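You operate a simulated robot arm through the tools that you are given. There is no shell and no other tool.

Carry out the task below with a simulated two-armed robot. There is one attempt and no reset: what you move stays moved.

## Task
Wipe up the spill on the jam bench with the dishcloth and put it back.
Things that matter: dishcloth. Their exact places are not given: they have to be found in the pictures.

It is judged by the outcome, as a careful person would: the job done as asked, and still so three seconds after it is handed in. It fails if anything else is knocked over, pushed out of place, dropped, spilled or broken.

## Robot
Two 6-joint arms with two-finger grippers on one trunk, on a base that drives. Base frame: it is fixed to the floor where the robot stands at the start and does not move with it; the origin is under the middle of the robot, x ahead of it, y to its left, z up. Units: m, degrees, N and s.
The left shoulder is at the start at [0.07, 0.176, 0.915], the right one opposite. With the tool pointing down near the work surface each hand reaches from about 0.48 to 0.76 m from the robot's upright axis, wherever it stands, measured 20 degrees to its own side. Places, roughly: dishcloth [1.8, 0.5, 0.9]. Payload 2.45 kg a hand.
The tool frame of a hand sits at the grasp point between the pads (the TCP): z along the fingers, y along the line on which they close. The tips reach 0.026 m beyond it. The gripper opens to 0.096 m. The gripper's body begins 0.069 m behind the TCP.
Orientation is that of the tool frame in the base frame, as a unit quaternion [x, y, z, w]. With the fingers straight down and closing along the base's y, the tool's x points along the base's -x, its y along +y and its z along -z.

## Interface
- The arms move only by the tool arm_command. It takes "left_targets", "right_targets" or both (then of equal length, played together; a hand with none holds still); each is a list of rows, each a list of 7 numbers: the finger opening in cm, from 0 to 9.6, then the shift along the base's x, y, z in cm, then the turn, a rotation vector about the base's x, y, z in degrees. In form: [[hand, x, y, z, wx, wy, wz], ...]. A call has 1 to 20 rows; each row is the pose to reach, as a shift and turn from the pose commanded when the call began. Each row takes 0.2 s and may step no farther than 0.05 m and 8.6 degrees from the row before; otherwise, or with a gripper value out of range, the whole call is refused. Where a pose cannot be reached the arm comes as near as it can. A force on the tool above 40 N (or 10 N above the force at the start of the call, whichever is more), or a blocked arm, ends the call early, and 0.2 s more pass. The fingers move at their own pace and stop on an object; they squeeze with about 44 N. The grip force told is the motor's: it shows also when the fingers shut on nothing. Time passes only in rows, and 0.2 s behind the last, so rows that repeat a pose let the fingers close. It gives the time, the measured TCP pose, the force on the tool (base axes), the opening and the grip force at its end, in the units of the frame above (readings bear some noise), with the torque about the TCP (base axes, N m) and any sound that the robot's microphone picked up.
- Cameras (640 x 400 px; columns grow to the right, rows downward): "scene" is now at [0.1411, -0.002, 1.2416]; the picture's right is [-0.04, -1.00, 0.00], its down [-0.45, 0.02, -0.89] and it looks along [0.89, -0.03, -0.45] (base axes); focal length 283 px, centre (320, 200). "left" rides on the left gripper at [0.082, -0.003, -0.098] in its tool frame; the picture's right is [0.04, 1.00, 0.00], its down [-0.73, 0.03, -0.68] and it looks along [-0.68, 0.03, 0.73] (tool axes); focal length 256 px, centre (320, 200). "right" rides on the right gripper at [0.082, 0.003, -0.098] in its tool frame; the picture's right is [-0.04, 1.00, 0.00], its down [-0.73, -0.03, -0.68] and it looks along [-0.68, -0.03, 0.73] (tool axes); focal length 256 px, centre (320, 200).
- capture(camera): a new picture of that camera. The clock stands still meanwhile.
- move_column(by): slides the trunk up (or, below 0, down) by that many m; the arms and the scene camera ride with it, the base frame stays. It gives what a move gives, with no picture.
- drive_base(legs): drives the robot by 1 to 6 legs, each [ahead, left, turn to the left] in m, m and degrees, along the robot's own axes; the way and the turn of a leg run together, so that a leg with both is an arc; at most 1.5 m and 180 degrees a leg. The arms and the cameras ride along, it lands a little off, and it stops where it bumps. It gives what a move gives.
- aim_head(pan, tilt): turns the head with the scene camera to pan (to the left, within 86 degrees either way) and tilt (down, from -29 to 69), counted from straight ahead of the robot. It gives what a move gives.
- measure_at(camera, pixels): for up to 12 pixels [column, row] of the newest picture of that camera ("zoom" is the newest enlarged one), the place [x, y, z] in the base frame of the surface seen there, good to about 0.003 m, but the place of the scene camera against the robot may be out by one fixed shift of up to 0.012 m in any direction. The clock stands still meanwhile.
- inspect(camera, box): a new picture of the part [left, top, right, bottom] of that camera's present view, enlarged. The clock stands still meanwhile.
- close_job(): hands the job in; it is judged then, once.

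Leave the grippers open and the arms clear of the work at the hand-in unless told otherwise.

The tools are called by a JSON object that holds its "api" and its "payload". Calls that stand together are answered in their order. arm_command: Moves the arms, as the interface text tells. Its arguments: {"type":"object","properties":{"left_targets":{"type":"array","items":{"type":"array","items":{"type":"number"}}},"right_targets":{"type":"array","items":{"type":"array","items":{"type":"number"}}}},"required":[]} The other tools are called the same way: move_column (by) slides the trunk up or down; drive_base (legs) drives the base; aim_head (pan, tilt) turns the head that bears the scene camera; capture (camera) takes a picture; measure_at (camera, pixels) gives the place of the surface under pixels of a picture; inspect (camera, box) takes an enlarged picture of a part of a camera's view; close_job () hands the job in.

At the start:

```text
time: 0.0
left_ee_pos: [0.567, 0.3061, 1.0711]
left_tcp_rot: [0.0, 1.0, -0.002, -0.001]
left_contact_force: [-0.5, -0.3, 0.5]
left_wrist_torque: [-0.05, 0.03, 0.0]
left_grip_width: 0.096
left_finger_force: 0.2
right_ee_pos: [0.6089, -0.2682, 1.0251]
right_tcp_rot: [-0.001, 1.0, 0.0, 0.0]
right_contact_force: [-0.1, -0.4, 0.0]
right_wrist_torque: [0.04, -0.03, 0.0]
right_grip_width: 0.0961
right_finger_force: 0.0
trunk travel left (down, up): [-0.4, 0.44]
robot x, y, heading: [0.002, 0.0016, 0.2]
head pan, tilt: [-2.1, 27.0]
```

scene: 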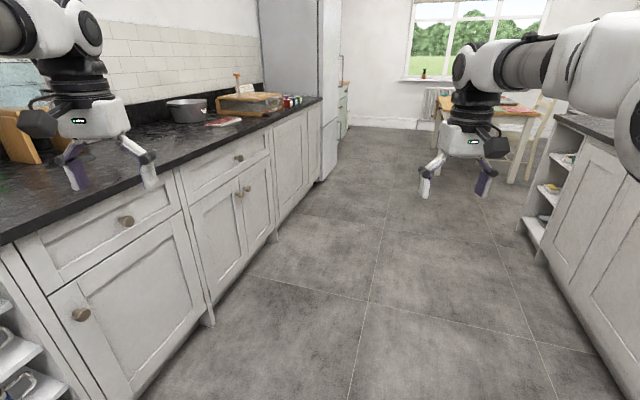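
right: 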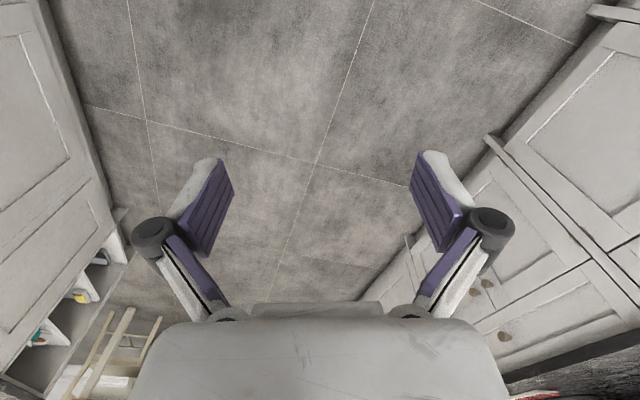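
left: 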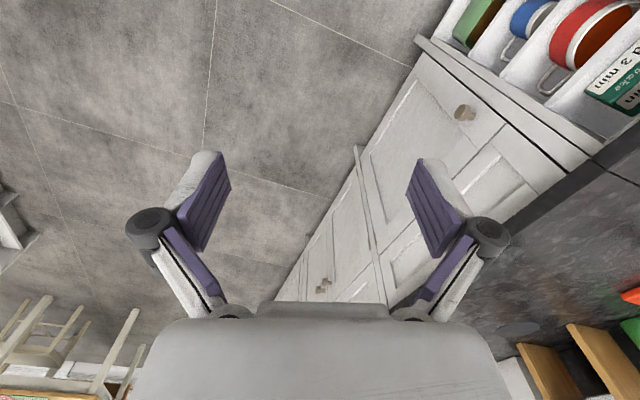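

I see a counter on the left with a pot, some boxes and a red item further along. The dishcloth should be near [1.8, 0.5, 0.9]. I'll look closer at the counter.

{"api": "inspect", "payload": {"camera": "scene", "box": [140, 60, 340, 185]}}

{"api": "inspect", "payload": {"camera": "scene", "box": [400, 60, 640, 210]}}

```text
3.20 times, centred on (240, 122) of scene
```

zoom: 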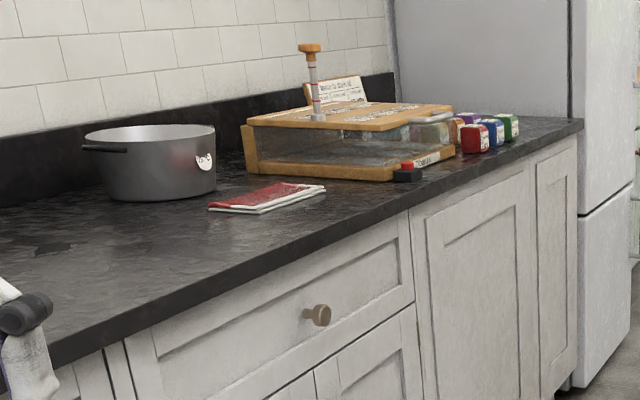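

```text
2.67 times, centred on (520, 135) of scene
```

zoom: 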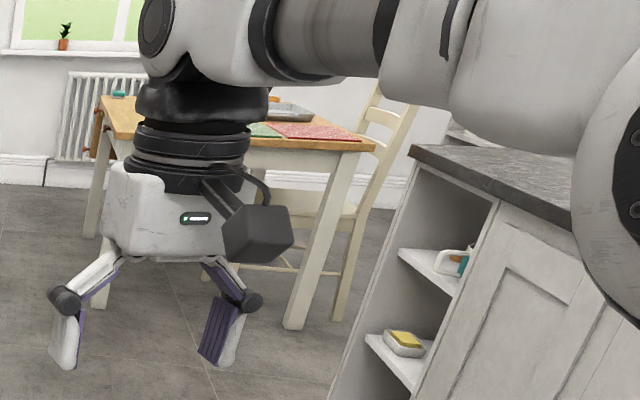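

A folded red-and-white cloth lies beside the pot on the left counter. I need to find which counter is the "jam bench" and where the spill is, so I'll look around by turning the head.

{"api": "aim_head", "payload": {"pan": 60, "tilt": 25}}

{"api": "capture", "payload": {"camera": "scene"}}

{"api": "aim_head", "payload": {"pan": -60, "tilt": 25}}

{"api": "capture", "payload": {"camera": "scene"}}

```text
time: 1.3
left_ee_pos: [0.568, 0.3064, 1.0713]
left_tcp_rot: [0.0, 1.0, -0.001, 0.0]
left_contact_force: [0.0, -1.1, 0.3]
left_wrist_torque: [0.0, 0.03, 0.01]
left_grip_width: 0.0961
left_finger_force: 0.3
right_ee_pos: [0.6096, -0.2679, 1.026]
right_tcp_rot: [0.0, 1.0, 0.0, 0.0]
right_contact_force: [-0.1, -0.3, -0.5]
right_wrist_torque: [0.0, 0.01, -0.02]
right_grip_width: 0.0958
right_finger_force: 0.1
trunk travel left (down, up): [-0.4, 0.44]
robot x, y, heading: [0.0011, 0.0024, 0.2]
head pan, tilt: [60.0, 25.0]
```

```text
taken
```

scene: 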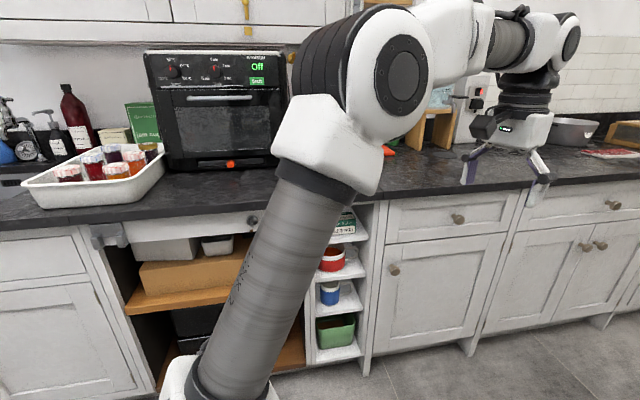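

```text
time: 3.3
left_ee_pos: [0.5675, 0.3061, 1.0713]
left_tcp_rot: [0.001, 1.0, -0.002, 0.0]
left_contact_force: [0.2, -0.9, -0.2]
left_wrist_torque: [0.05, -0.03, 0.01]
left_grip_width: 0.0959
left_finger_force: 0.2
right_ee_pos: [0.6085, -0.2676, 1.0243]
right_tcp_rot: [-0.001, 1.0, -0.001, 0.0]
right_contact_force: [0.2, -0.1, -0.7]
right_wrist_torque: [-0.01, -0.01, -0.01]
right_grip_width: 0.096
right_finger_force: 0.0
trunk travel left (down, up): [-0.4, 0.44]
robot x, y, heading: [0.0001, 0.0025, -0.3]
head pan, tilt: [-60.0, 25.0]
```

```text
taken
```

scene: 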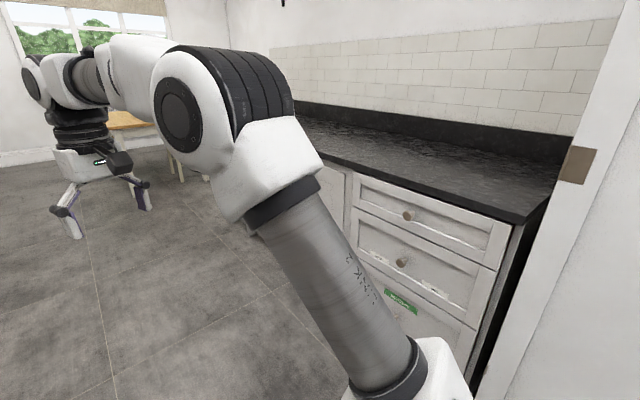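

There's a tray of jam jars on the left counter near an oven. The right counter looks empty from here. I'll look further left and zoom in for labels and a spill.

{"api": "aim_head", "payload": {"pan": 84, "tilt": 25}}

{"api": "capture", "payload": {"camera": "scene"}}

{"api": "inspect", "payload": {"camera": "scene", "box": [0, 60, 320, 260]}}

{"api": "inspect", "payload": {"camera": "scene", "box": [320, 40, 640, 240]}}

```text
time: 5.6
left_ee_pos: [0.5674, 0.3062, 1.0715]
left_tcp_rot: [-0.001, 1.0, -0.002, 0.0]
left_contact_force: [-0.3, 0.9, -0.3]
left_wrist_torque: [0.02, 0.03, -0.02]
left_grip_width: 0.0957
left_finger_force: 0.1
right_ee_pos: [0.6087, -0.2673, 1.0256]
right_tcp_rot: [0.001, 1.0, 0.0, 0.0]
right_contact_force: [0.7, 0.0, 1.2]
right_wrist_torque: [-0.04, 0.03, -0.02]
right_grip_width: 0.0956
right_finger_force: 0.1
trunk travel left (down, up): [-0.4, 0.44]
robot x, y, heading: [0.0, 0.0004, 0.0]
head pan, tilt: [84.0, 25.0]
```

```text
taken
```

scene: 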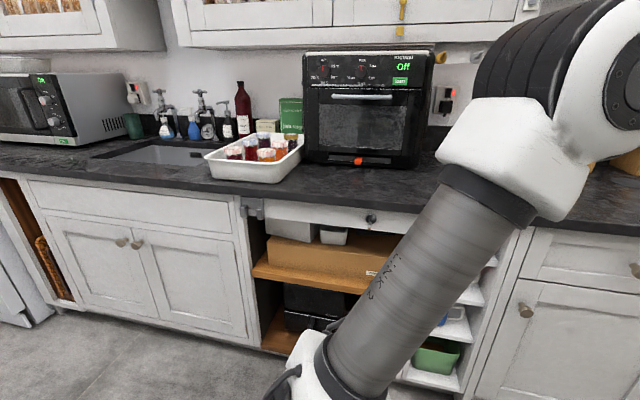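

```text
2.00 times, centred on (160, 160) of scene
```

zoom: 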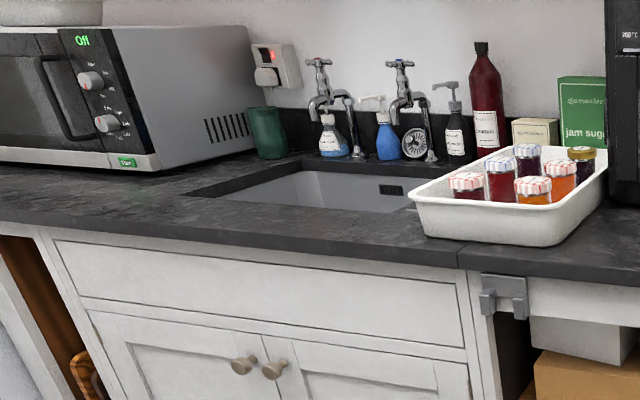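

```text
2.00 times, centred on (480, 140) of scene
```

zoom: 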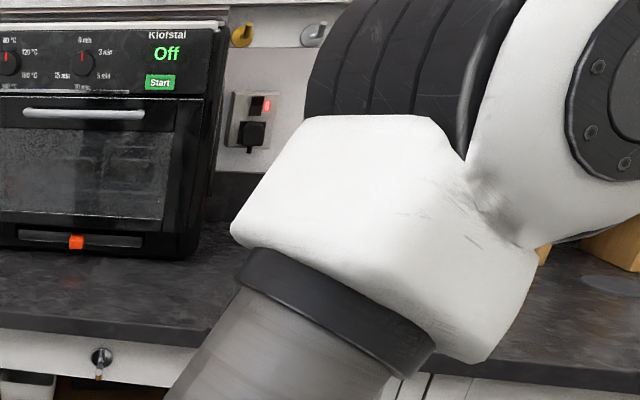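

There is a faint patch on the counter at about (600,280) in the last zoom. It also showed in the left hand's first picture near (515,327). I'll look straight at that part of the counter.

{"api": "inspect", "payload": {"camera": "left", "box": [400, 240, 640, 390]}}

{"api": "aim_head", "payload": {"pan": 45, "tilt": 25}}

{"api": "capture", "payload": {"camera": "scene"}}

{"api": "inspect", "payload": {"camera": "scene", "box": [240, 50, 640, 300]}}

```text
2.67 times, centred on (520, 315) of left
```

zoom: 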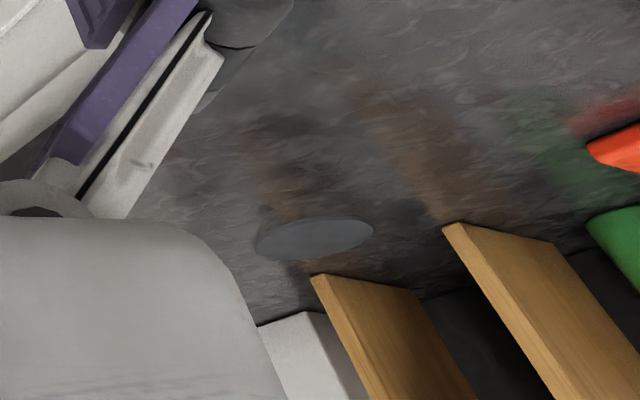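

```text
time: 6.7
left_ee_pos: [0.5668, 0.3064, 1.0712]
left_tcp_rot: [0.001, 1.0, -0.002, 0.0]
left_contact_force: [-0.9, 0.5, -1.6]
left_wrist_torque: [-0.02, -0.01, -0.01]
left_grip_width: 0.0958
left_finger_force: 0.1
right_ee_pos: [0.6086, -0.2681, 1.0255]
right_tcp_rot: [0.001, 1.0, 0.001, 0.001]
right_contact_force: [-0.6, 0.4, -0.8]
right_wrist_torque: [0.01, 0.0, -0.01]
right_grip_width: 0.0961
right_finger_force: 0.0
trunk travel left (down, up): [-0.4, 0.44]
robot x, y, heading: [-0.0005, 0.0025, 0.0]
head pan, tilt: [45.0, 25.0]
```

```text
taken
```

scene: 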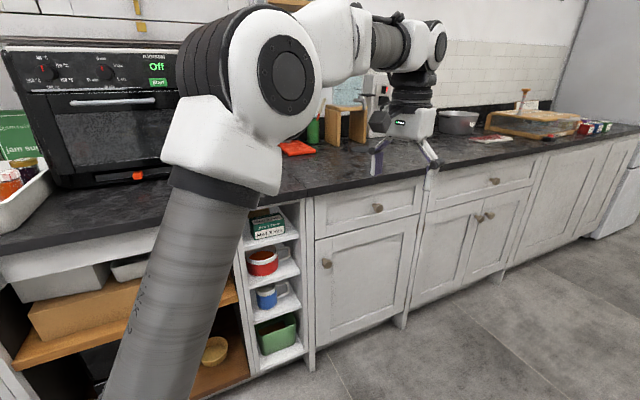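

```text
1.60 times, centred on (440, 175) of scene
```

zoom: 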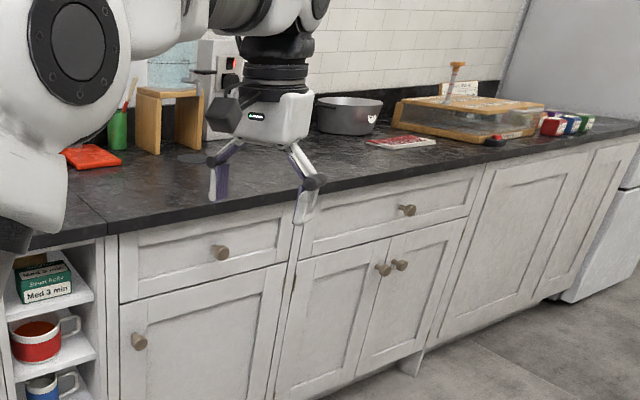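

The spill candidate is a grey ellipse near the wooden stand. I'll capture the left camera and measure it, along with the scene objects.

{"api": "capture", "payload": {"camera": "left"}}

{"api": "measure_at", "payload": {"camera": "left", "pixels": [[517, 330], [500, 330], [536, 327], [520, 323], [515, 336], [540, 300], [598, 370], [515, 350]]}}

{"api": "measure_at", "payload": {"camera": "scene", "pixels": [[358, 146], [345, 107], [313, 135], [297, 150], [458, 122], [492, 139], [540, 125], [524, 93], [340, 180], [470, 158], [600, 125]]}}

```text
taken
```

left: 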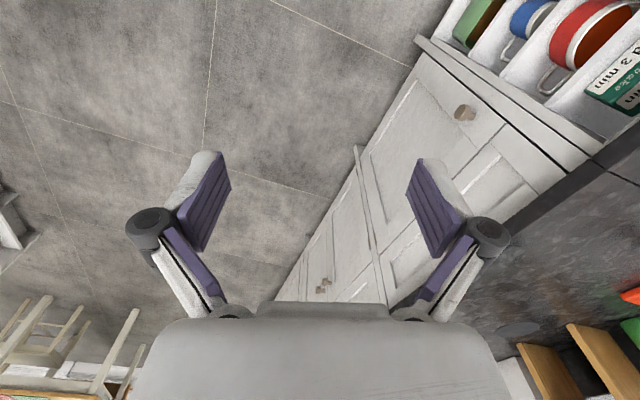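

```text
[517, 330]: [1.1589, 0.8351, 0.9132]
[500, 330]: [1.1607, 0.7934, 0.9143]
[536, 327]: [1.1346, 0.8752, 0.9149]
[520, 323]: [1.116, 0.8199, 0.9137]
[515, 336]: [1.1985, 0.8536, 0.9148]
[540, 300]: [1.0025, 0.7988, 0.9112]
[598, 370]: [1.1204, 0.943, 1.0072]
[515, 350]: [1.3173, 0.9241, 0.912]
```

```text
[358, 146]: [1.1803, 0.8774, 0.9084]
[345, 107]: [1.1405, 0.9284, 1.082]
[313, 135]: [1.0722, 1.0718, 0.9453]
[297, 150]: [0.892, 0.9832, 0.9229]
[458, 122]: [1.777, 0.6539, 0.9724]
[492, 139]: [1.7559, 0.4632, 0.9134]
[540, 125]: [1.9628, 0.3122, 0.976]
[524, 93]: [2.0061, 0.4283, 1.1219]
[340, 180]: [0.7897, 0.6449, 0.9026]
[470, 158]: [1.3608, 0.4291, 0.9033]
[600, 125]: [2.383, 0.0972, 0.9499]
```

The spill candidate is around (1.157, 0.836), about 9 cm wide, on an angled counter. The cloth is around (1.76, 0.46). I'll raise the trunk for a better view and check every surface for spills and labels.

{"api": "move_column", "payload": {"by": 0.4}}

{"api": "aim_head", "payload": {"pan": 20, "tilt": 30}}

{"api": "capture", "payload": {"camera": "scene"}}

{"api": "aim_head", "payload": {"pan": -40, "tilt": 30}}

{"api": "capture", "payload": {"camera": "scene"}}

{"api": "aim_head", "payload": {"pan": 75, "tilt": 30}}

{"api": "capture", "payload": {"camera": "scene"}}

```text
time: 10.5
left_ee_pos: [0.5667, 0.3058, 1.4714]
left_tcp_rot: [0.0, 1.0, -0.002, 0.0]
left_contact_force: [1.0, -0.1, -0.4]
left_wrist_torque: [0.0, 0.02, 0.0]
left_grip_width: 0.0963
left_finger_force: 0.1
right_ee_pos: [0.6085, -0.2684, 1.4255]
right_tcp_rot: [0.0, 1.0, 0.0, 0.0]
right_contact_force: [1.1, -0.6, -0.3]
right_wrist_torque: [-0.01, -0.04, -0.03]
right_grip_width: 0.096
right_finger_force: 0.0
trunk travel left (down, up): [-0.8, 0.04]
robot x, y, heading: [-0.0029, -0.0004, -0.1]
head pan, tilt: [45.0, 25.0]
```

```text
time: 11.4
left_ee_pos: [0.5659, 0.3064, 1.4715]
left_tcp_rot: [0.0, 1.0, -0.002, 0.0]
left_contact_force: [1.0, 0.2, -0.2]
left_wrist_torque: [0.0, 0.0, -0.02]
left_grip_width: 0.0962
left_finger_force: 0.0
right_ee_pos: [0.6085, -0.2672, 1.4249]
right_tcp_rot: [0.0, 1.0, 0.0, 0.0]
right_contact_force: [-0.3, 0.2, -0.4]
right_wrist_torque: [0.0, -0.02, 0.0]
right_grip_width: 0.0959
right_finger_force: 0.0
trunk travel left (down, up): [-0.8, 0.04]
robot x, y, heading: [0.0006, -0.0005, -0.0]
head pan, tilt: [20.0, 30.0]
```

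```text
taken
```

scene: 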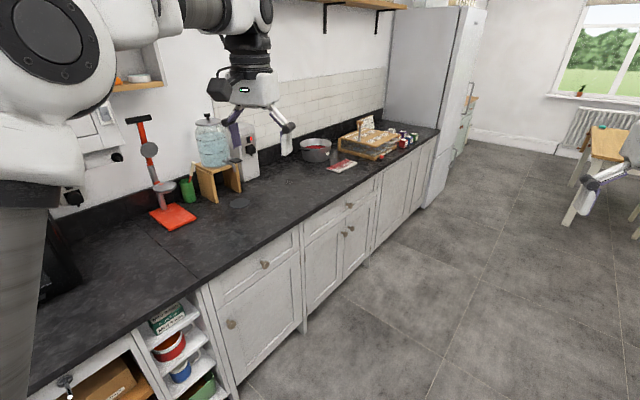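

```text
time: 12.7
left_ee_pos: [0.5662, 0.3058, 1.4722]
left_tcp_rot: [0.0, 1.0, -0.003, 0.0]
left_contact_force: [0.1, -0.8, -0.4]
left_wrist_torque: [0.01, -0.01, -0.03]
left_grip_width: 0.0959
left_finger_force: 0.1
right_ee_pos: [0.6088, -0.2676, 1.426]
right_tcp_rot: [0.0, 1.0, 0.0, 0.0]
right_contact_force: [-0.6, -0.2, 0.1]
right_wrist_torque: [0.02, 0.0, 0.0]
right_grip_width: 0.096
right_finger_force: 0.1
trunk travel left (down, up): [-0.8, 0.04]
robot x, y, heading: [0.0022, -0.0046, 0.1]
head pan, tilt: [-40.0, 30.0]
```

```text
taken
```

scene: 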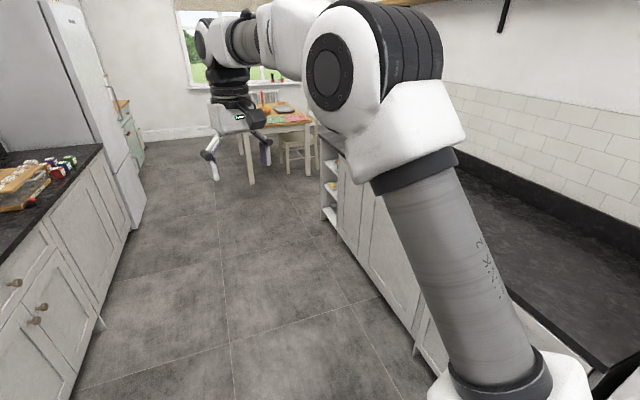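

```text
time: 14.6
left_ee_pos: [0.5669, 0.3056, 1.4715]
left_tcp_rot: [0.0, 1.0, -0.001, -0.001]
left_contact_force: [0.3, 0.4, 0.0]
left_wrist_torque: [0.01, 0.03, -0.04]
left_grip_width: 0.096
left_finger_force: 0.1
right_ee_pos: [0.6086, -0.2683, 1.4251]
right_tcp_rot: [0.0, 1.0, 0.0, -0.001]
right_contact_force: [0.3, -0.3, -0.7]
right_wrist_torque: [-0.03, 0.01, -0.02]
right_grip_width: 0.0956
right_finger_force: 0.1
trunk travel left (down, up): [-0.8, 0.04]
robot x, y, heading: [-0.0008, -0.0038, 0.1]
head pan, tilt: [75.0, 30.0]
```

```text
taken
```

scene: 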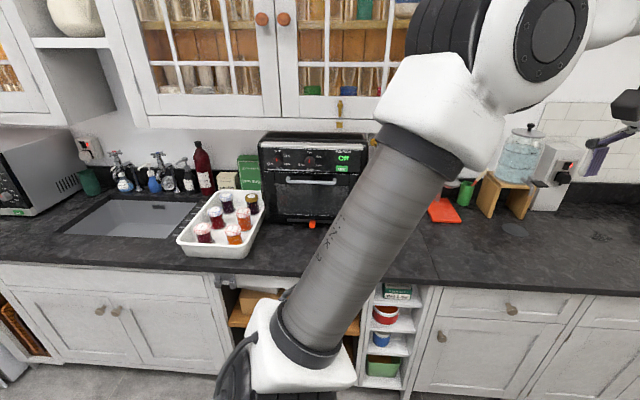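

I see a glass dispenser on a wooden stand with a puddle in front of it at about (240,203) in the first view. I'll zoom in on the counter in detail.

{"api": "aim_head", "payload": {"pan": 20, "tilt": 30}}

{"api": "inspect", "payload": {"camera": "scene", "box": [140, 100, 300, 200]}}

{"api": "inspect", "payload": {"camera": "scene", "box": [190, 160, 310, 235]}}

{"api": "inspect", "payload": {"camera": "scene", "box": [280, 100, 440, 200]}}

```text
time: 15.8
left_ee_pos: [0.5675, 0.306, 1.4721]
left_tcp_rot: [0.001, 1.0, -0.002, 0.0]
left_contact_force: [0.3, 0.0, 0.1]
left_wrist_torque: [-0.01, 0.0, -0.01]
left_grip_width: 0.0959
left_finger_force: 0.0
right_ee_pos: [0.6093, -0.2672, 1.4257]
right_tcp_rot: [0.001, 1.0, 0.0, 0.0]
right_contact_force: [-0.3, -0.6, -1.0]
right_wrist_torque: [0.01, -0.05, 0.05]
right_grip_width: 0.0959
right_finger_force: 0.1
trunk travel left (down, up): [-0.8, 0.04]
robot x, y, heading: [-0.0003, -0.0001, 0.1]
head pan, tilt: [20.0, 30.0]
```

```text
4.00 times, centred on (220, 150) of scene
```

zoom: 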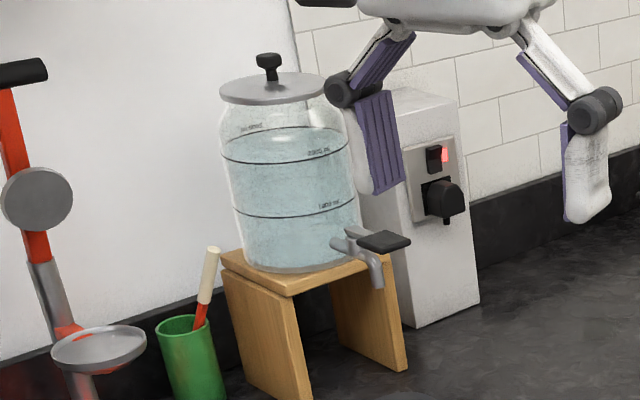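

```text
5.33 times, centred on (250, 198) of scene
```

zoom: 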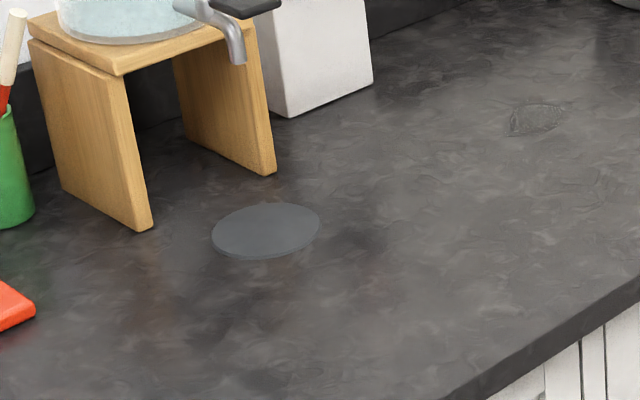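

```text
4.00 times, centred on (360, 150) of scene
```

zoom: 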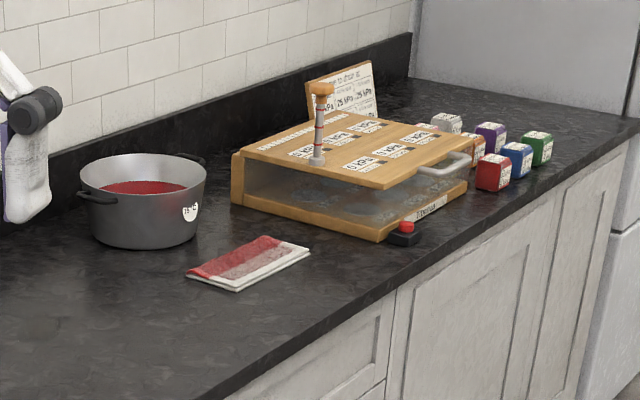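

There are two candidates: a smooth grey disc in front of the dispenser, which might be a drip mat, and a faint crinkled patch at about zoom (537,118), or scene (291,182), which looks like a thin film. I'll measure both and look closer.

{"api": "capture", "payload": {"camera": "scene"}}

{"api": "measure_at", "payload": {"camera": "scene", "pixels": [[240, 203], [291, 182], [240, 198], [240, 210], [327, 169], [338, 172], [357, 162], [345, 166], [316, 140], [300, 200], [270, 200]]}}

{"api": "inspect", "payload": {"camera": "scene", "box": [270, 168, 318, 198]}}

{"api": "inspect", "payload": {"camera": "scene", "box": [216, 188, 264, 218]}}

```text
taken
```

scene: 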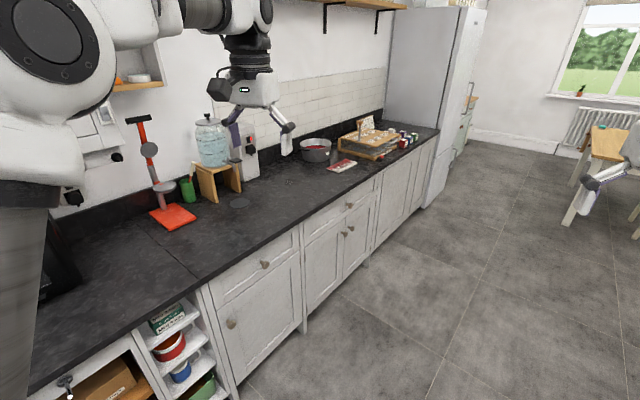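

```text
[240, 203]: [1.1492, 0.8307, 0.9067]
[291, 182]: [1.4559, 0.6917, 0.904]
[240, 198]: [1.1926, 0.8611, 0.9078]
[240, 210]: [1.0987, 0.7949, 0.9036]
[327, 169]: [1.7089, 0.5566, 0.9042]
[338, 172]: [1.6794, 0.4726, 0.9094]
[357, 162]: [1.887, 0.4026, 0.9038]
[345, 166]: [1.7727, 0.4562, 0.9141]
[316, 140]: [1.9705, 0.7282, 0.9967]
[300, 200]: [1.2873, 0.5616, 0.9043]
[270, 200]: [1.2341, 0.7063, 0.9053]
```

```text
13.33 times, centred on (294, 183) of scene
```

zoom: 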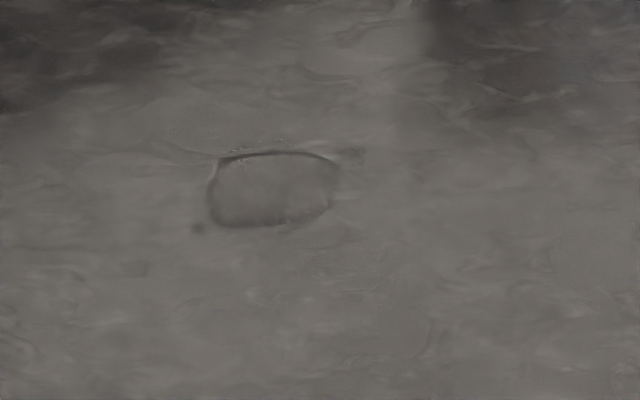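

```text
13.33 times, centred on (240, 203) of scene
```

zoom: 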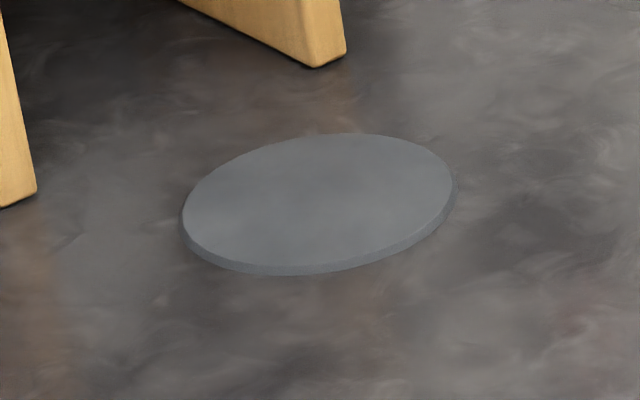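

The disc at (1.15, 0.83) has a solid rim, so it's a mat and not the spill. The faint wet outline at (1.456, 0.692) on the bench with the jam pot is the spill. The cloth is at about (1.77, 0.46). The counter edge runs at about -20.7°. I'll drive to about (1.38, -0.04) and turn to face the bench (heading about 69°), keeping the arms high.

{"api": "drive_base", "payload": {"legs": [[1.36, -0.08, 0], [0, 0, 69]]}}

{"api": "aim_head", "payload": {"pan": 0, "tilt": 50}}

{"api": "capture", "payload": {"camera": "scene"}}

{"api": "capture", "payload": {"camera": "left"}}

{"api": "capture", "payload": {"camera": "right"}}

```text
time: 25.6
left_ee_pos: [1.2642, 0.5691, 1.4732]
left_tcp_rot: [-0.568, 0.823, -0.001, 0.001]
left_contact_force: [0.5, -0.7, 0.4]
left_wrist_torque: [0.02, 0.01, 0.01]
left_grip_width: 0.0961
left_finger_force: 0.0
right_ee_pos: [1.815, 0.4083, 1.4248]
right_tcp_rot: [-0.569, 0.822, 0.0, 0.001]
right_contact_force: [0.4, 0.2, 0.2]
right_wrist_torque: [0.03, 0.01, 0.01]
right_grip_width: 0.096
right_finger_force: 0.1
trunk travel left (down, up): [-0.8, 0.04]
robot x, y, heading: [1.3461, -0.0664, 69.3]
head pan, tilt: [20.0, 30.0]
```

```text
time: 26.4
left_ee_pos: [1.2624, 0.5708, 1.4721]
left_tcp_rot: [-0.569, 0.822, -0.002, 0.0]
left_contact_force: [-0.4, 0.0, 0.1]
left_wrist_torque: [-0.03, 0.02, 0.0]
left_grip_width: 0.0958
left_finger_force: 0.0
right_ee_pos: [1.8134, 0.4065, 1.4254]
right_tcp_rot: [-0.569, 0.822, 0.0, 0.001]
right_contact_force: [-0.5, -0.6, 0.4]
right_wrist_torque: [0.03, 0.0, 0.0]
right_grip_width: 0.0963
right_finger_force: 0.0
trunk travel left (down, up): [-0.8, 0.04]
robot x, y, heading: [1.3473, -0.0686, 69.4]
head pan, tilt: [0.0, 50.0]
```

```text
taken
```

scene: 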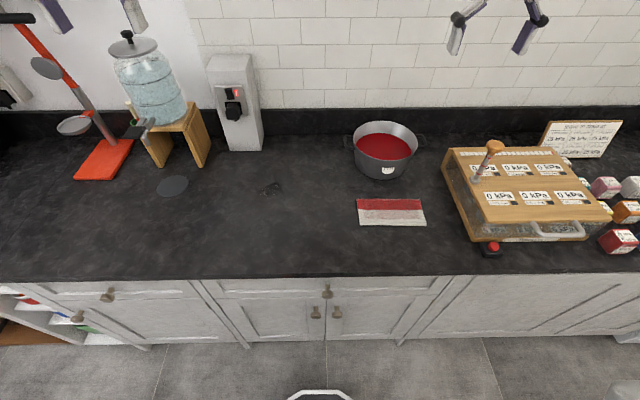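

```text
taken
```

left: 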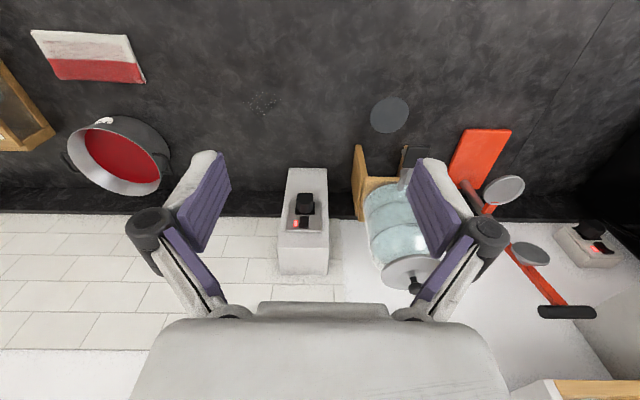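

```text
taken
```

right: 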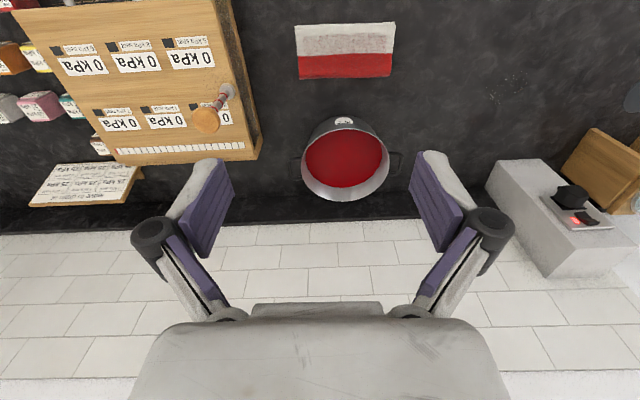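

Good overview. The spill shows at scene (270,189) and left (265,103), and the cloth at scene (391,212). I'll zoom in on the spill and the cloth.

{"api": "inspect", "payload": {"camera": "scene", "box": [238, 169, 302, 209]}}

{"api": "inspect", "payload": {"camera": "left", "box": [217, 70, 313, 130]}}

{"api": "inspect", "payload": {"camera": "scene", "box": [343, 182, 439, 242]}}

{"api": "measure_at", "payload": {"camera": "zoom", "pixels": [[100, 120], [90, 280], [540, 290], [500, 115], [300, 190], [300, 240]]}}

{"api": "measure_at", "payload": {"camera": "left", "pixels": [[265, 103], [250, 103], [280, 103], [265, 92], [265, 114], [38, 33], [127, 38], [141, 80], [58, 76], [200, 60]]}}

{"api": "measure_at", "payload": {"camera": "right", "pixels": [[296, 27], [393, 24], [389, 74], [300, 78], [345, 50], [345, 70], [250, 30], [344, 120], [345, 194], [305, 160], [388, 160], [400, 165]]}}

{"api": "measure_at", "payload": {"camera": "scene", "pixels": [[270, 189], [357, 200], [359, 224], [425, 225], [420, 200], [391, 212], [382, 178], [384, 123], [348, 145], [420, 145], [240, 150], [330, 250]]}}

```text
10.00 times, centred on (270, 189) of scene
```

zoom: 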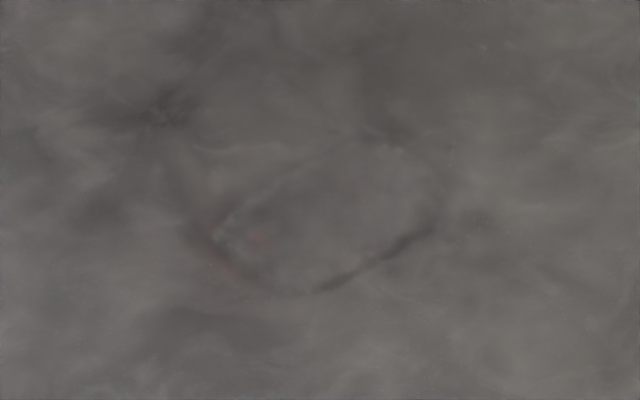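

```text
6.67 times, centred on (265, 100) of left
```

zoom: 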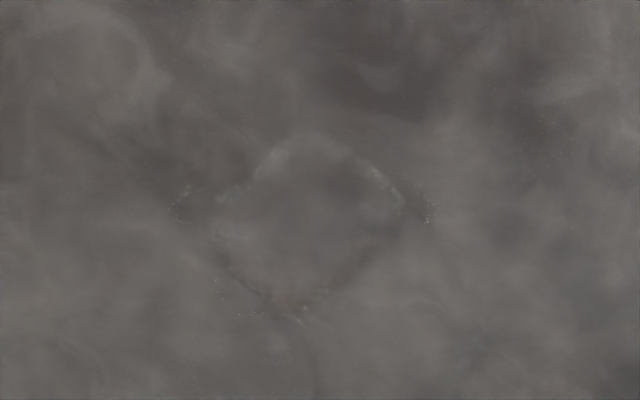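

```text
6.67 times, centred on (391, 212) of scene
```

zoom: 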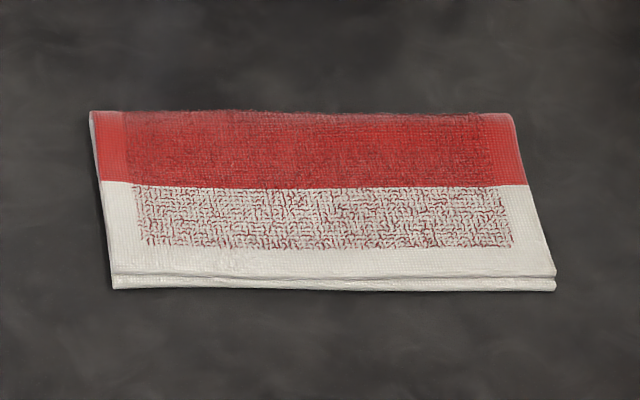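

```text
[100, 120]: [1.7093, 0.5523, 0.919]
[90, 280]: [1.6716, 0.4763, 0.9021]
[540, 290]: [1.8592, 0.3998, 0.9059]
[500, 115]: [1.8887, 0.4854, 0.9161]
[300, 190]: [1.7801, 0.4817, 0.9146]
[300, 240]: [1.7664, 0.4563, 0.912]
```

```text
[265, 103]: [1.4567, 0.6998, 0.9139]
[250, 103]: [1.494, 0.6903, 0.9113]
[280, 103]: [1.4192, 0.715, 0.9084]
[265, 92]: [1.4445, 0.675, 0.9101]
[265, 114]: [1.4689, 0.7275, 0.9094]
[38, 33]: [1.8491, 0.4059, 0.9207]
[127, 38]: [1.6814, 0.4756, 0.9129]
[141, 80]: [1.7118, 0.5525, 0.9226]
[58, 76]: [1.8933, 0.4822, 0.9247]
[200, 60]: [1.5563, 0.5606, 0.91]
```

```text
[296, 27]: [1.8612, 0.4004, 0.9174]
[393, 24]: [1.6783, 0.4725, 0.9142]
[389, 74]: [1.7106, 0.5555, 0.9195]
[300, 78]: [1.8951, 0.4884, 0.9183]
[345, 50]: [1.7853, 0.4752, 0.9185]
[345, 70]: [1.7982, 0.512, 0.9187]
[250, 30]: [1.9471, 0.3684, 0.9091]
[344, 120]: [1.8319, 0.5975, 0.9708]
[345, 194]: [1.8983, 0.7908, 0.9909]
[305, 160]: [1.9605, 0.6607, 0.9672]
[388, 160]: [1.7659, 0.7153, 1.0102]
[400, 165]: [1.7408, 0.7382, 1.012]
```

```text
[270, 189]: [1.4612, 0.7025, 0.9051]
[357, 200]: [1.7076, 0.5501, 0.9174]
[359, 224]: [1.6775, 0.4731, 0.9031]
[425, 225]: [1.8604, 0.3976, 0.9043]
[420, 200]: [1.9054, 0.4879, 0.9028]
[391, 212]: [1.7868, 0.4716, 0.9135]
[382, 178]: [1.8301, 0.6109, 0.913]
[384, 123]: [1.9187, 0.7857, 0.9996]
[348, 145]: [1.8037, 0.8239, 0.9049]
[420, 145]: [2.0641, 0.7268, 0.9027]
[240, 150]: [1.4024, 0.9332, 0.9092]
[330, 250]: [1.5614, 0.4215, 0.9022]
```

The hand cameras agree on the layout:
- The spill's centre is at about (1.457, 0.70), roughly 8–9 cm across.
- The cloth is about 0.197 x 0.088 m, centred at about (1.787, 0.477), turned by about -21°.
- The counter is at z≈0.910. The scene camera reads about 8 mm low.

I'll move 8 cm nearer, still with the arms high. Then I'll turn the right wrist by -90° so its fingers close across the cloth's short side.

{"api": "drive_base", "payload": {"legs": [[0.08, 0, 0]]}}

{"api": "arm_command", "payload": {"right_targets": [[9.6, 0, 0, 0, 0, 0, -8.2], [9.6, 0, 0, 0, 0, 0, -16.4], [9.6, 0, 0, 0, 0, 0, -24.6], [9.6, 0, 0, 0, 0, 0, -32.8], [9.6, 0, 0, 0, 0, 0, -41], [9.6, 0, 0, 0, 0, 0, -49.2], [9.6, 0, 0, 0, 0, 0, -57.4], [9.6, 0, 0, 0, 0, 0, -65.6], [9.6, 0, 0, 0, 0, 0, -73.8], [9.6, 0, 0, 0, 0, 0, -82], [9.6, 0, 0, 0, 0, 0, -90.2], [9.6, 0, 0, 0, 0, 0, -90.2]]}}

```text
time: 27.5
left_ee_pos: [1.2872, 0.6355, 1.4753]
left_tcp_rot: [-0.568, 0.823, 0.001, 0.003]
left_contact_force: [0.4, -1.6, 0.5]
left_wrist_torque: [0.1, -0.02, -0.01]
left_grip_width: 0.0959
left_finger_force: 0.1
right_ee_pos: [1.8396, 0.4719, 1.4297]
right_tcp_rot: [-0.569, 0.823, 0.002, 0.003]
right_contact_force: [-0.2, -0.9, 0.0]
right_wrist_torque: [0.05, -0.03, 0.0]
right_grip_width: 0.096
right_finger_force: 0.0
trunk travel left (down, up): [-0.8, 0.04]
robot x, y, heading: [1.3785, 0.0073, 69.4]
head pan, tilt: [0.0, 50.0]
```

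```text
time: 30.1
left_ee_pos: [1.2904, 0.6445, 1.4718]
left_tcp_rot: [-0.569, 0.823, -0.001, 0.001]
left_contact_force: [0.3, 0.2, -0.7]
left_wrist_torque: [0.0, -0.01, 0.0]
left_grip_width: 0.0958
left_finger_force: 0.0
right_ee_pos: [1.8415, 0.48, 1.4234]
right_tcp_rot: [0.182, 0.983, 0.001, 0.0]
right_contact_force: [0.2, 0.6, 0.6]
right_wrist_torque: [-0.02, 0.0, 0.02]
right_grip_width: 0.0958
right_finger_force: 0.1
trunk travel left (down, up): [-0.8, 0.04]
robot x, y, heading: [1.3797, -0.0001, 69.5]
head pan, tilt: [0.0, 50.0]
```

The right wrist now closes along 69°, which matches the cloth. I'll lower the trunk by 0.3 m. The right tips end at about 1.10 m, clear of everything. Then I'll look with the right hand camera.

{"api": "move_column", "payload": {"by": -0.3}}

{"api": "arm_command", "payload": {"left_targets": [[9.6, -1.0, -2.7, 5, 0, 0, 0], [9.6, -2.0, -5.0, 9, 0, 0, 0], [9.6, -3.0, -7.5, 13, 0, 0, 0], [9.6, -3.5, -9.4, 17, 0, 0, 0], [9.6, -3.5, -9.4, 21, 0, 0, 0], [9.6, -3.5, -9.4, 21, 0, 0, 0]], "right_targets": [[9.6, -2, 0, 0, 0, 0, 0], [9.6, -4, 0, 0, 0, 0, 0], [9.6, -5.4, -0.3, 0, 0, 0, 0], [9.6, -5.4, -0.3, 0, 0, 0, 0], [9.6, -5.4, -0.3, 0, 0, 0, 0], [9.6, -5.4, -0.3, 0, 0, 0, 0]]}}

{"api": "capture", "payload": {"camera": "right"}}

{"api": "capture", "payload": {"camera": "scene"}}

```text
time: 33.1
left_ee_pos: [1.2914, 0.6447, 1.1724]
left_tcp_rot: [-0.568, 0.823, -0.001, 0.001]
left_contact_force: [-0.5, -0.1, 0.4]
left_wrist_torque: [-0.02, 0.01, 0.01]
left_grip_width: 0.0961
left_finger_force: 0.0
right_ee_pos: [1.8415, 0.4798, 1.1244]
right_tcp_rot: [0.181, 0.984, 0.0, 0.0]
right_contact_force: [0.0, 0.2, -0.2]
right_wrist_torque: [-0.01, 0.01, 0.02]
right_grip_width: 0.096
right_finger_force: 0.1
trunk travel left (down, up): [-0.5, 0.34]
robot x, y, heading: [1.3752, 0.0057, 69.4]
head pan, tilt: [0.0, 50.0]
```

```text
refused: row 1 steps farther than a row can; nothing moved
```

```text
taken
```

right: 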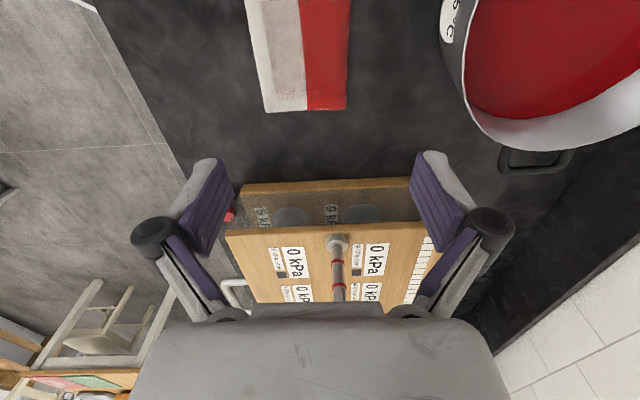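

```text
taken
```

scene: 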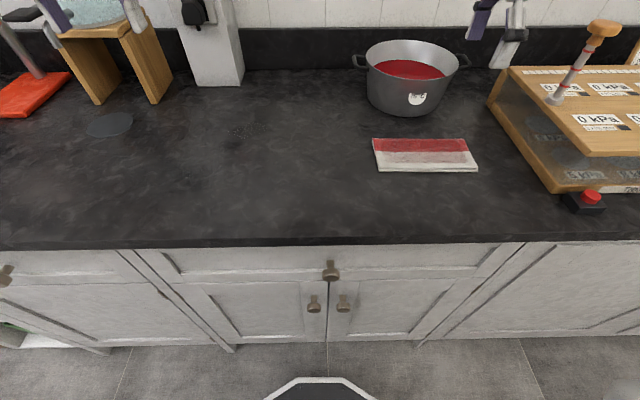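

The left step was too big. I'll retry with smaller steps: raise and retract the left arm, and move the right hand about 17 cm to the left so its camera sees the whole cloth.

{"api": "arm_command", "payload": {"left_targets": [[9.6, -0.8, -2.2, 4, 0, 0, 0], [9.6, -1.6, -4.4, 8, 0, 0, 0], [9.6, -2.4, -6.6, 12, 0, 0, 0], [9.6, -3.3, -8.8, 16, 0, 0, 0], [9.6, -3.5, -9.4, 20.5, 0, 0, 0], [9.6, -3.5, -9.4, 20.5, 0, 0, 0]], "right_targets": [[9.6, -4, 1, 0, 0, 0, 0], [9.6, -8, 2.5, 0, 0, 0, 0], [9.6, -12, 4, 0, 0, 0, 0], [9.6, -16, 5, 0, 0, 0, 0], [9.6, -19, 6, 0, 0, 0, 0], [9.6, -19, 6, 0, 0, 0, 0]]}}

{"api": "capture", "payload": {"camera": "right"}}

{"api": "inspect", "payload": {"camera": "right", "box": [230, 60, 390, 160]}}

```text
time: 34.5
left_ee_pos: [1.2528, 0.5327, 1.329]
left_tcp_rot: [-0.568, 0.823, 0.0, 0.001]
left_contact_force: [-0.2, 0.5, -0.2]
left_wrist_torque: [-0.01, -0.01, -0.05]
left_grip_width: 0.0959
left_finger_force: 0.0
left hand out of reach, approached as far as the arm can: row 4, 5, 6
right_ee_pos: [1.6524, 0.5387, 1.128]
right_tcp_rot: [0.183, 0.983, 0.0, -0.001]
right_contact_force: [0.0, 0.4, 0.9]
right_wrist_torque: [-0.02, 0.02, 0.02]
right_grip_width: 0.0957
right_finger_force: 0.0
trunk travel left (down, up): [-0.5, 0.34]
robot x, y, heading: [1.379, 0.0049, 69.2]
head pan, tilt: [0.0, 50.0]
```

```text
taken
```

right: 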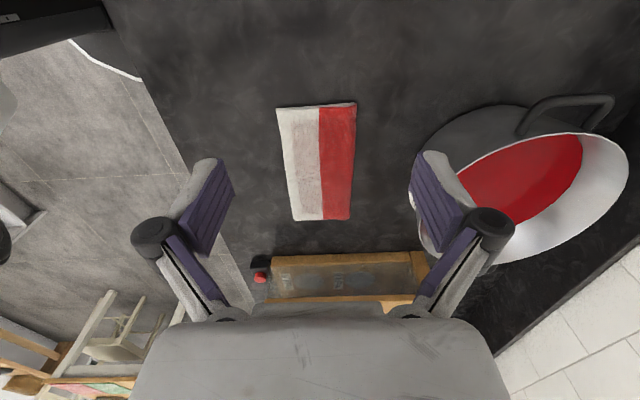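

```text
4.00 times, centred on (310, 110) of right
```

zoom: 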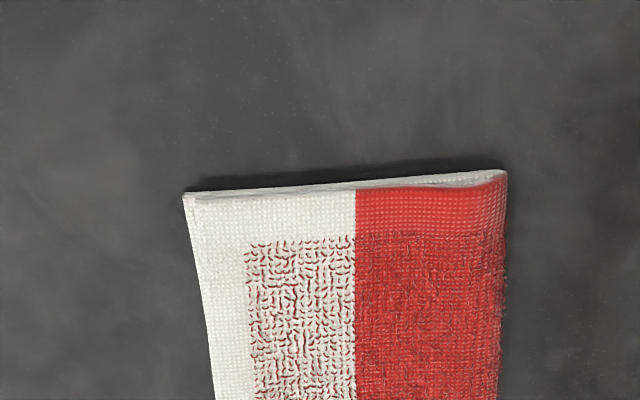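

The cloth is fully in the right camera's view. I'll measure its corners and edges, both at the top and where they meet the counter.

{"api": "measure_at", "payload": {"camera": "right", "pixels": [[278, 110], [354, 105], [350, 218], [297, 219], [288, 160], [354, 160], [320, 160], [282, 130], [356, 130], [293, 195], [352, 195], [400, 130]]}}

{"api": "inspect", "payload": {"camera": "right", "box": [260, 90, 388, 170]}}

{"api": "inspect", "payload": {"camera": "right", "box": [260, 155, 388, 235]}}

```text
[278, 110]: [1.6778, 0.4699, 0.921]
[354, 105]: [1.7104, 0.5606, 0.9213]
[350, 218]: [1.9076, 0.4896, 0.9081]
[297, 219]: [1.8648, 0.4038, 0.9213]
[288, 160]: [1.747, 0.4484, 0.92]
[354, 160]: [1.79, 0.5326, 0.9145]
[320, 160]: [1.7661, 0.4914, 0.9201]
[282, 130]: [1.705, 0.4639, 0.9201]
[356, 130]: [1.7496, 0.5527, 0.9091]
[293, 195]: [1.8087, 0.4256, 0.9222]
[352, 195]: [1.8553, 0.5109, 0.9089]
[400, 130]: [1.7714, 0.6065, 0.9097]
```

```text
5.00 times, centred on (324, 130) of right
```

zoom: 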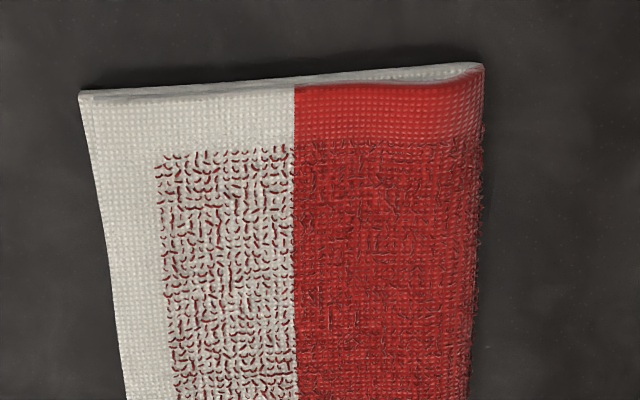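

```text
5.00 times, centred on (324, 195) of right
```

zoom: 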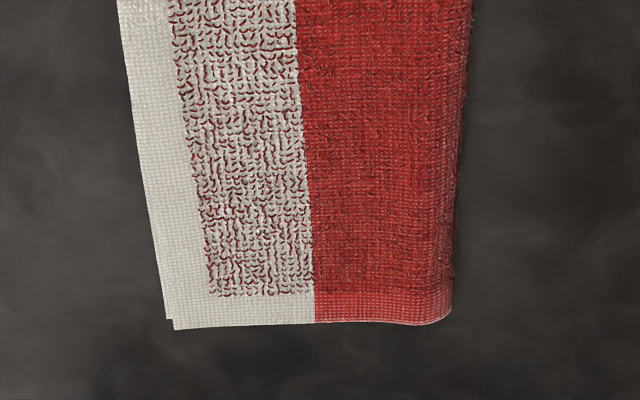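

The cloth looks close to 0.10 m wide on this view, which would be just wider than the 9.6 cm opening. I need a better measurement, so I'll go down about 11 cm for a closer view from the left of the cloth.

{"api": "arm_command", "payload": {"right_targets": [[9.6, 0, 0, -4, 0, 0, 0], [9.6, 0, 0, -8, 0, 0, 0], [9.6, 0, 0, -11.5, 0, 0, 0], [9.6, 0, 0, -11.5, 0, 0, 0]]}}

{"api": "capture", "payload": {"camera": "right"}}

{"api": "inspect", "payload": {"camera": "right", "box": [240, 110, 400, 210]}}

```text
time: 35.5
left_ee_pos: [1.2519, 0.5328, 1.3278]
left_tcp_rot: [-0.569, 0.823, 0.0, 0.002]
left_contact_force: [-0.2, 0.2, -0.1]
left_wrist_torque: [0.05, 0.0, 0.0]
left_grip_width: 0.096
left_finger_force: 0.1
right_ee_pos: [1.6663, 0.5376, 1.024]
right_tcp_rot: [0.195, 0.981, 0.01, -0.018]
right_contact_force: [0.1, -0.2, -0.3]
right_wrist_torque: [0.0, -0.01, 0.01]
right_grip_width: 0.0957
right_finger_force: 0.0
trunk travel left (down, up): [-0.5, 0.34]
robot x, y, heading: [1.3742, 0.0034, 69.3]
head pan, tilt: [0.0, 50.0]
```

```text
taken
```

right: 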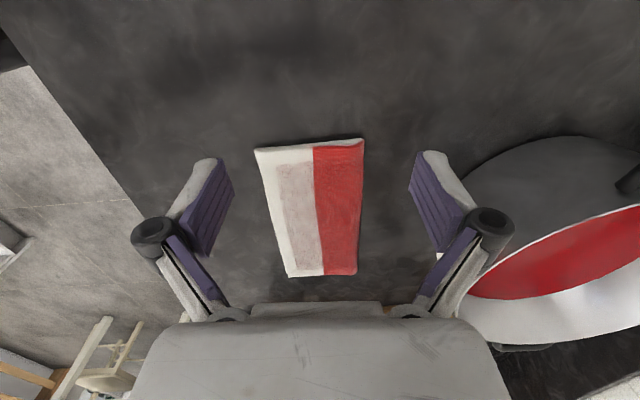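

```text
4.00 times, centred on (320, 160) of right
```

zoom: 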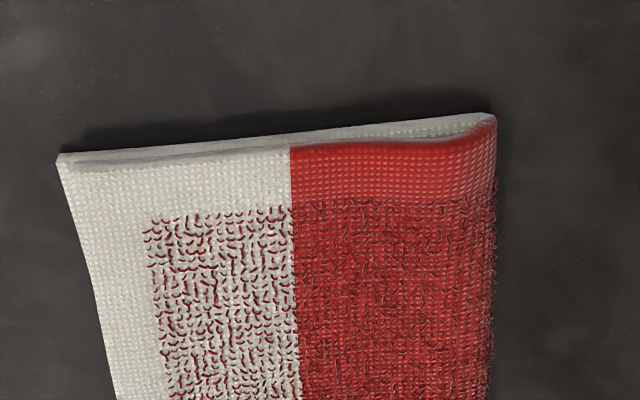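

The pose settled slightly off, with a small tilt. I'll measure the cloth edges in this closer picture and check whether the arm is still settling.

{"api": "measure_at", "payload": {"camera": "zoom", "pixels": [[62, 165], [60, 160], [490, 125], [494, 122], [85, 250], [492, 250], [490, 250], [110, 350], [488, 350], [300, 250], [30, 250], [530, 250]]}}

{"api": "arm_command", "payload": {"right_targets": [[9.6, 0, 0, 0, 0, 0, 0], [9.6, 0, 0, 0, 0, 0, 0]]}}

```text
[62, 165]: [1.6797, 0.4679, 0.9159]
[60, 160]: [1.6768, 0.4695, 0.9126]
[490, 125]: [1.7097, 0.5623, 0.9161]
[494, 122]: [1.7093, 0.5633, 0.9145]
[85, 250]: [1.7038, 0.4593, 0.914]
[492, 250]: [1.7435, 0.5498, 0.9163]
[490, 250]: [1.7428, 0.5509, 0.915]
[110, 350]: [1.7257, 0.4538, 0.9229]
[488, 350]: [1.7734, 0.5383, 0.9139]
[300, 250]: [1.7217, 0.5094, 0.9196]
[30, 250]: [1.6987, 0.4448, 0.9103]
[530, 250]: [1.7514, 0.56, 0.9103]
```

```text
time: 36.1
left_ee_pos: [1.2531, 0.5319, 1.3285]
left_tcp_rot: [-0.568, 0.823, 0.0, 0.002]
left_contact_force: [-0.2, -1.2, 0.9]
left_wrist_torque: [0.02, -0.01, -0.02]
left_grip_width: 0.0959
left_finger_force: 0.0
right_ee_pos: [1.6674, 0.5385, 1.0204]
right_tcp_rot: [0.195, 0.98, 0.006, -0.02]
right_contact_force: [0.2, 0.6, 0.4]
right_wrist_torque: [0.02, 0.03, -0.03]
right_grip_width: 0.0958
right_finger_force: 0.0
trunk travel left (down, up): [-0.5, 0.34]
robot x, y, heading: [1.3783, 0.0068, 69.3]
head pan, tilt: [0.0, 50.0]
```

The cloth is about 0.20 x 0.10 m, so it can't be straddled across. I'll try a pinch from above instead. First I'll raise a bit and move the right hand over the cloth's centre at about (1.787, 0.483), and check that the pose is reached cleanly.

{"api": "arm_command", "payload": {"right_targets": [[9.6, 1, 0, 4, 0, 0, 0], [9.6, 5, -1.5, 4, 0, 0, 0], [9.6, 9, -3.5, 4, 0, 0, 0], [9.6, 13.4, -5.6, 4, 0, 0, 0], [9.6, 13.4, -5.6, 4, 0, 0, 0], [9.6, 13.4, -5.6, 4, 0, 0, 0]]}}

{"api": "capture", "payload": {"camera": "scene"}}

```text
time: 37.5
left_ee_pos: [1.2521, 0.5323, 1.3282]
left_tcp_rot: [-0.568, 0.823, 0.0, 0.002]
left_contact_force: [0.2, -0.6, -0.1]
left_wrist_torque: [0.01, 0.03, -0.04]
left_grip_width: 0.0958
left_finger_force: 0.0
right_ee_pos: [1.7841, 0.4829, 1.0511]
right_tcp_rot: [0.181, 0.983, -0.001, 0.0]
right_contact_force: [0.2, 0.9, -0.2]
right_wrist_torque: [0.03, 0.0, 0.01]
right_grip_width: 0.0957
right_finger_force: 0.0
trunk travel left (down, up): [-0.5, 0.34]
robot x, y, heading: [1.3798, 0.0063, 69.5]
head pan, tilt: [0.0, 50.0]
```

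```text
taken
```

scene: 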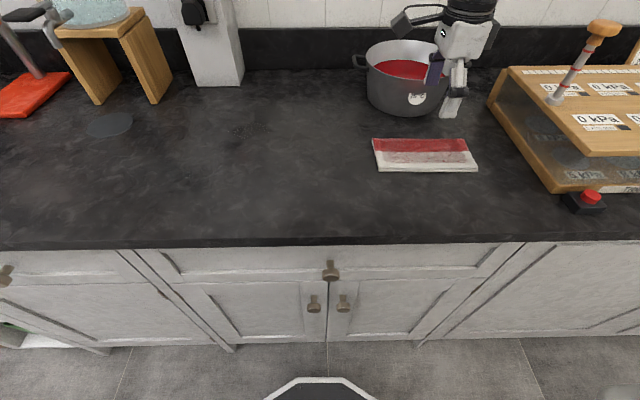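

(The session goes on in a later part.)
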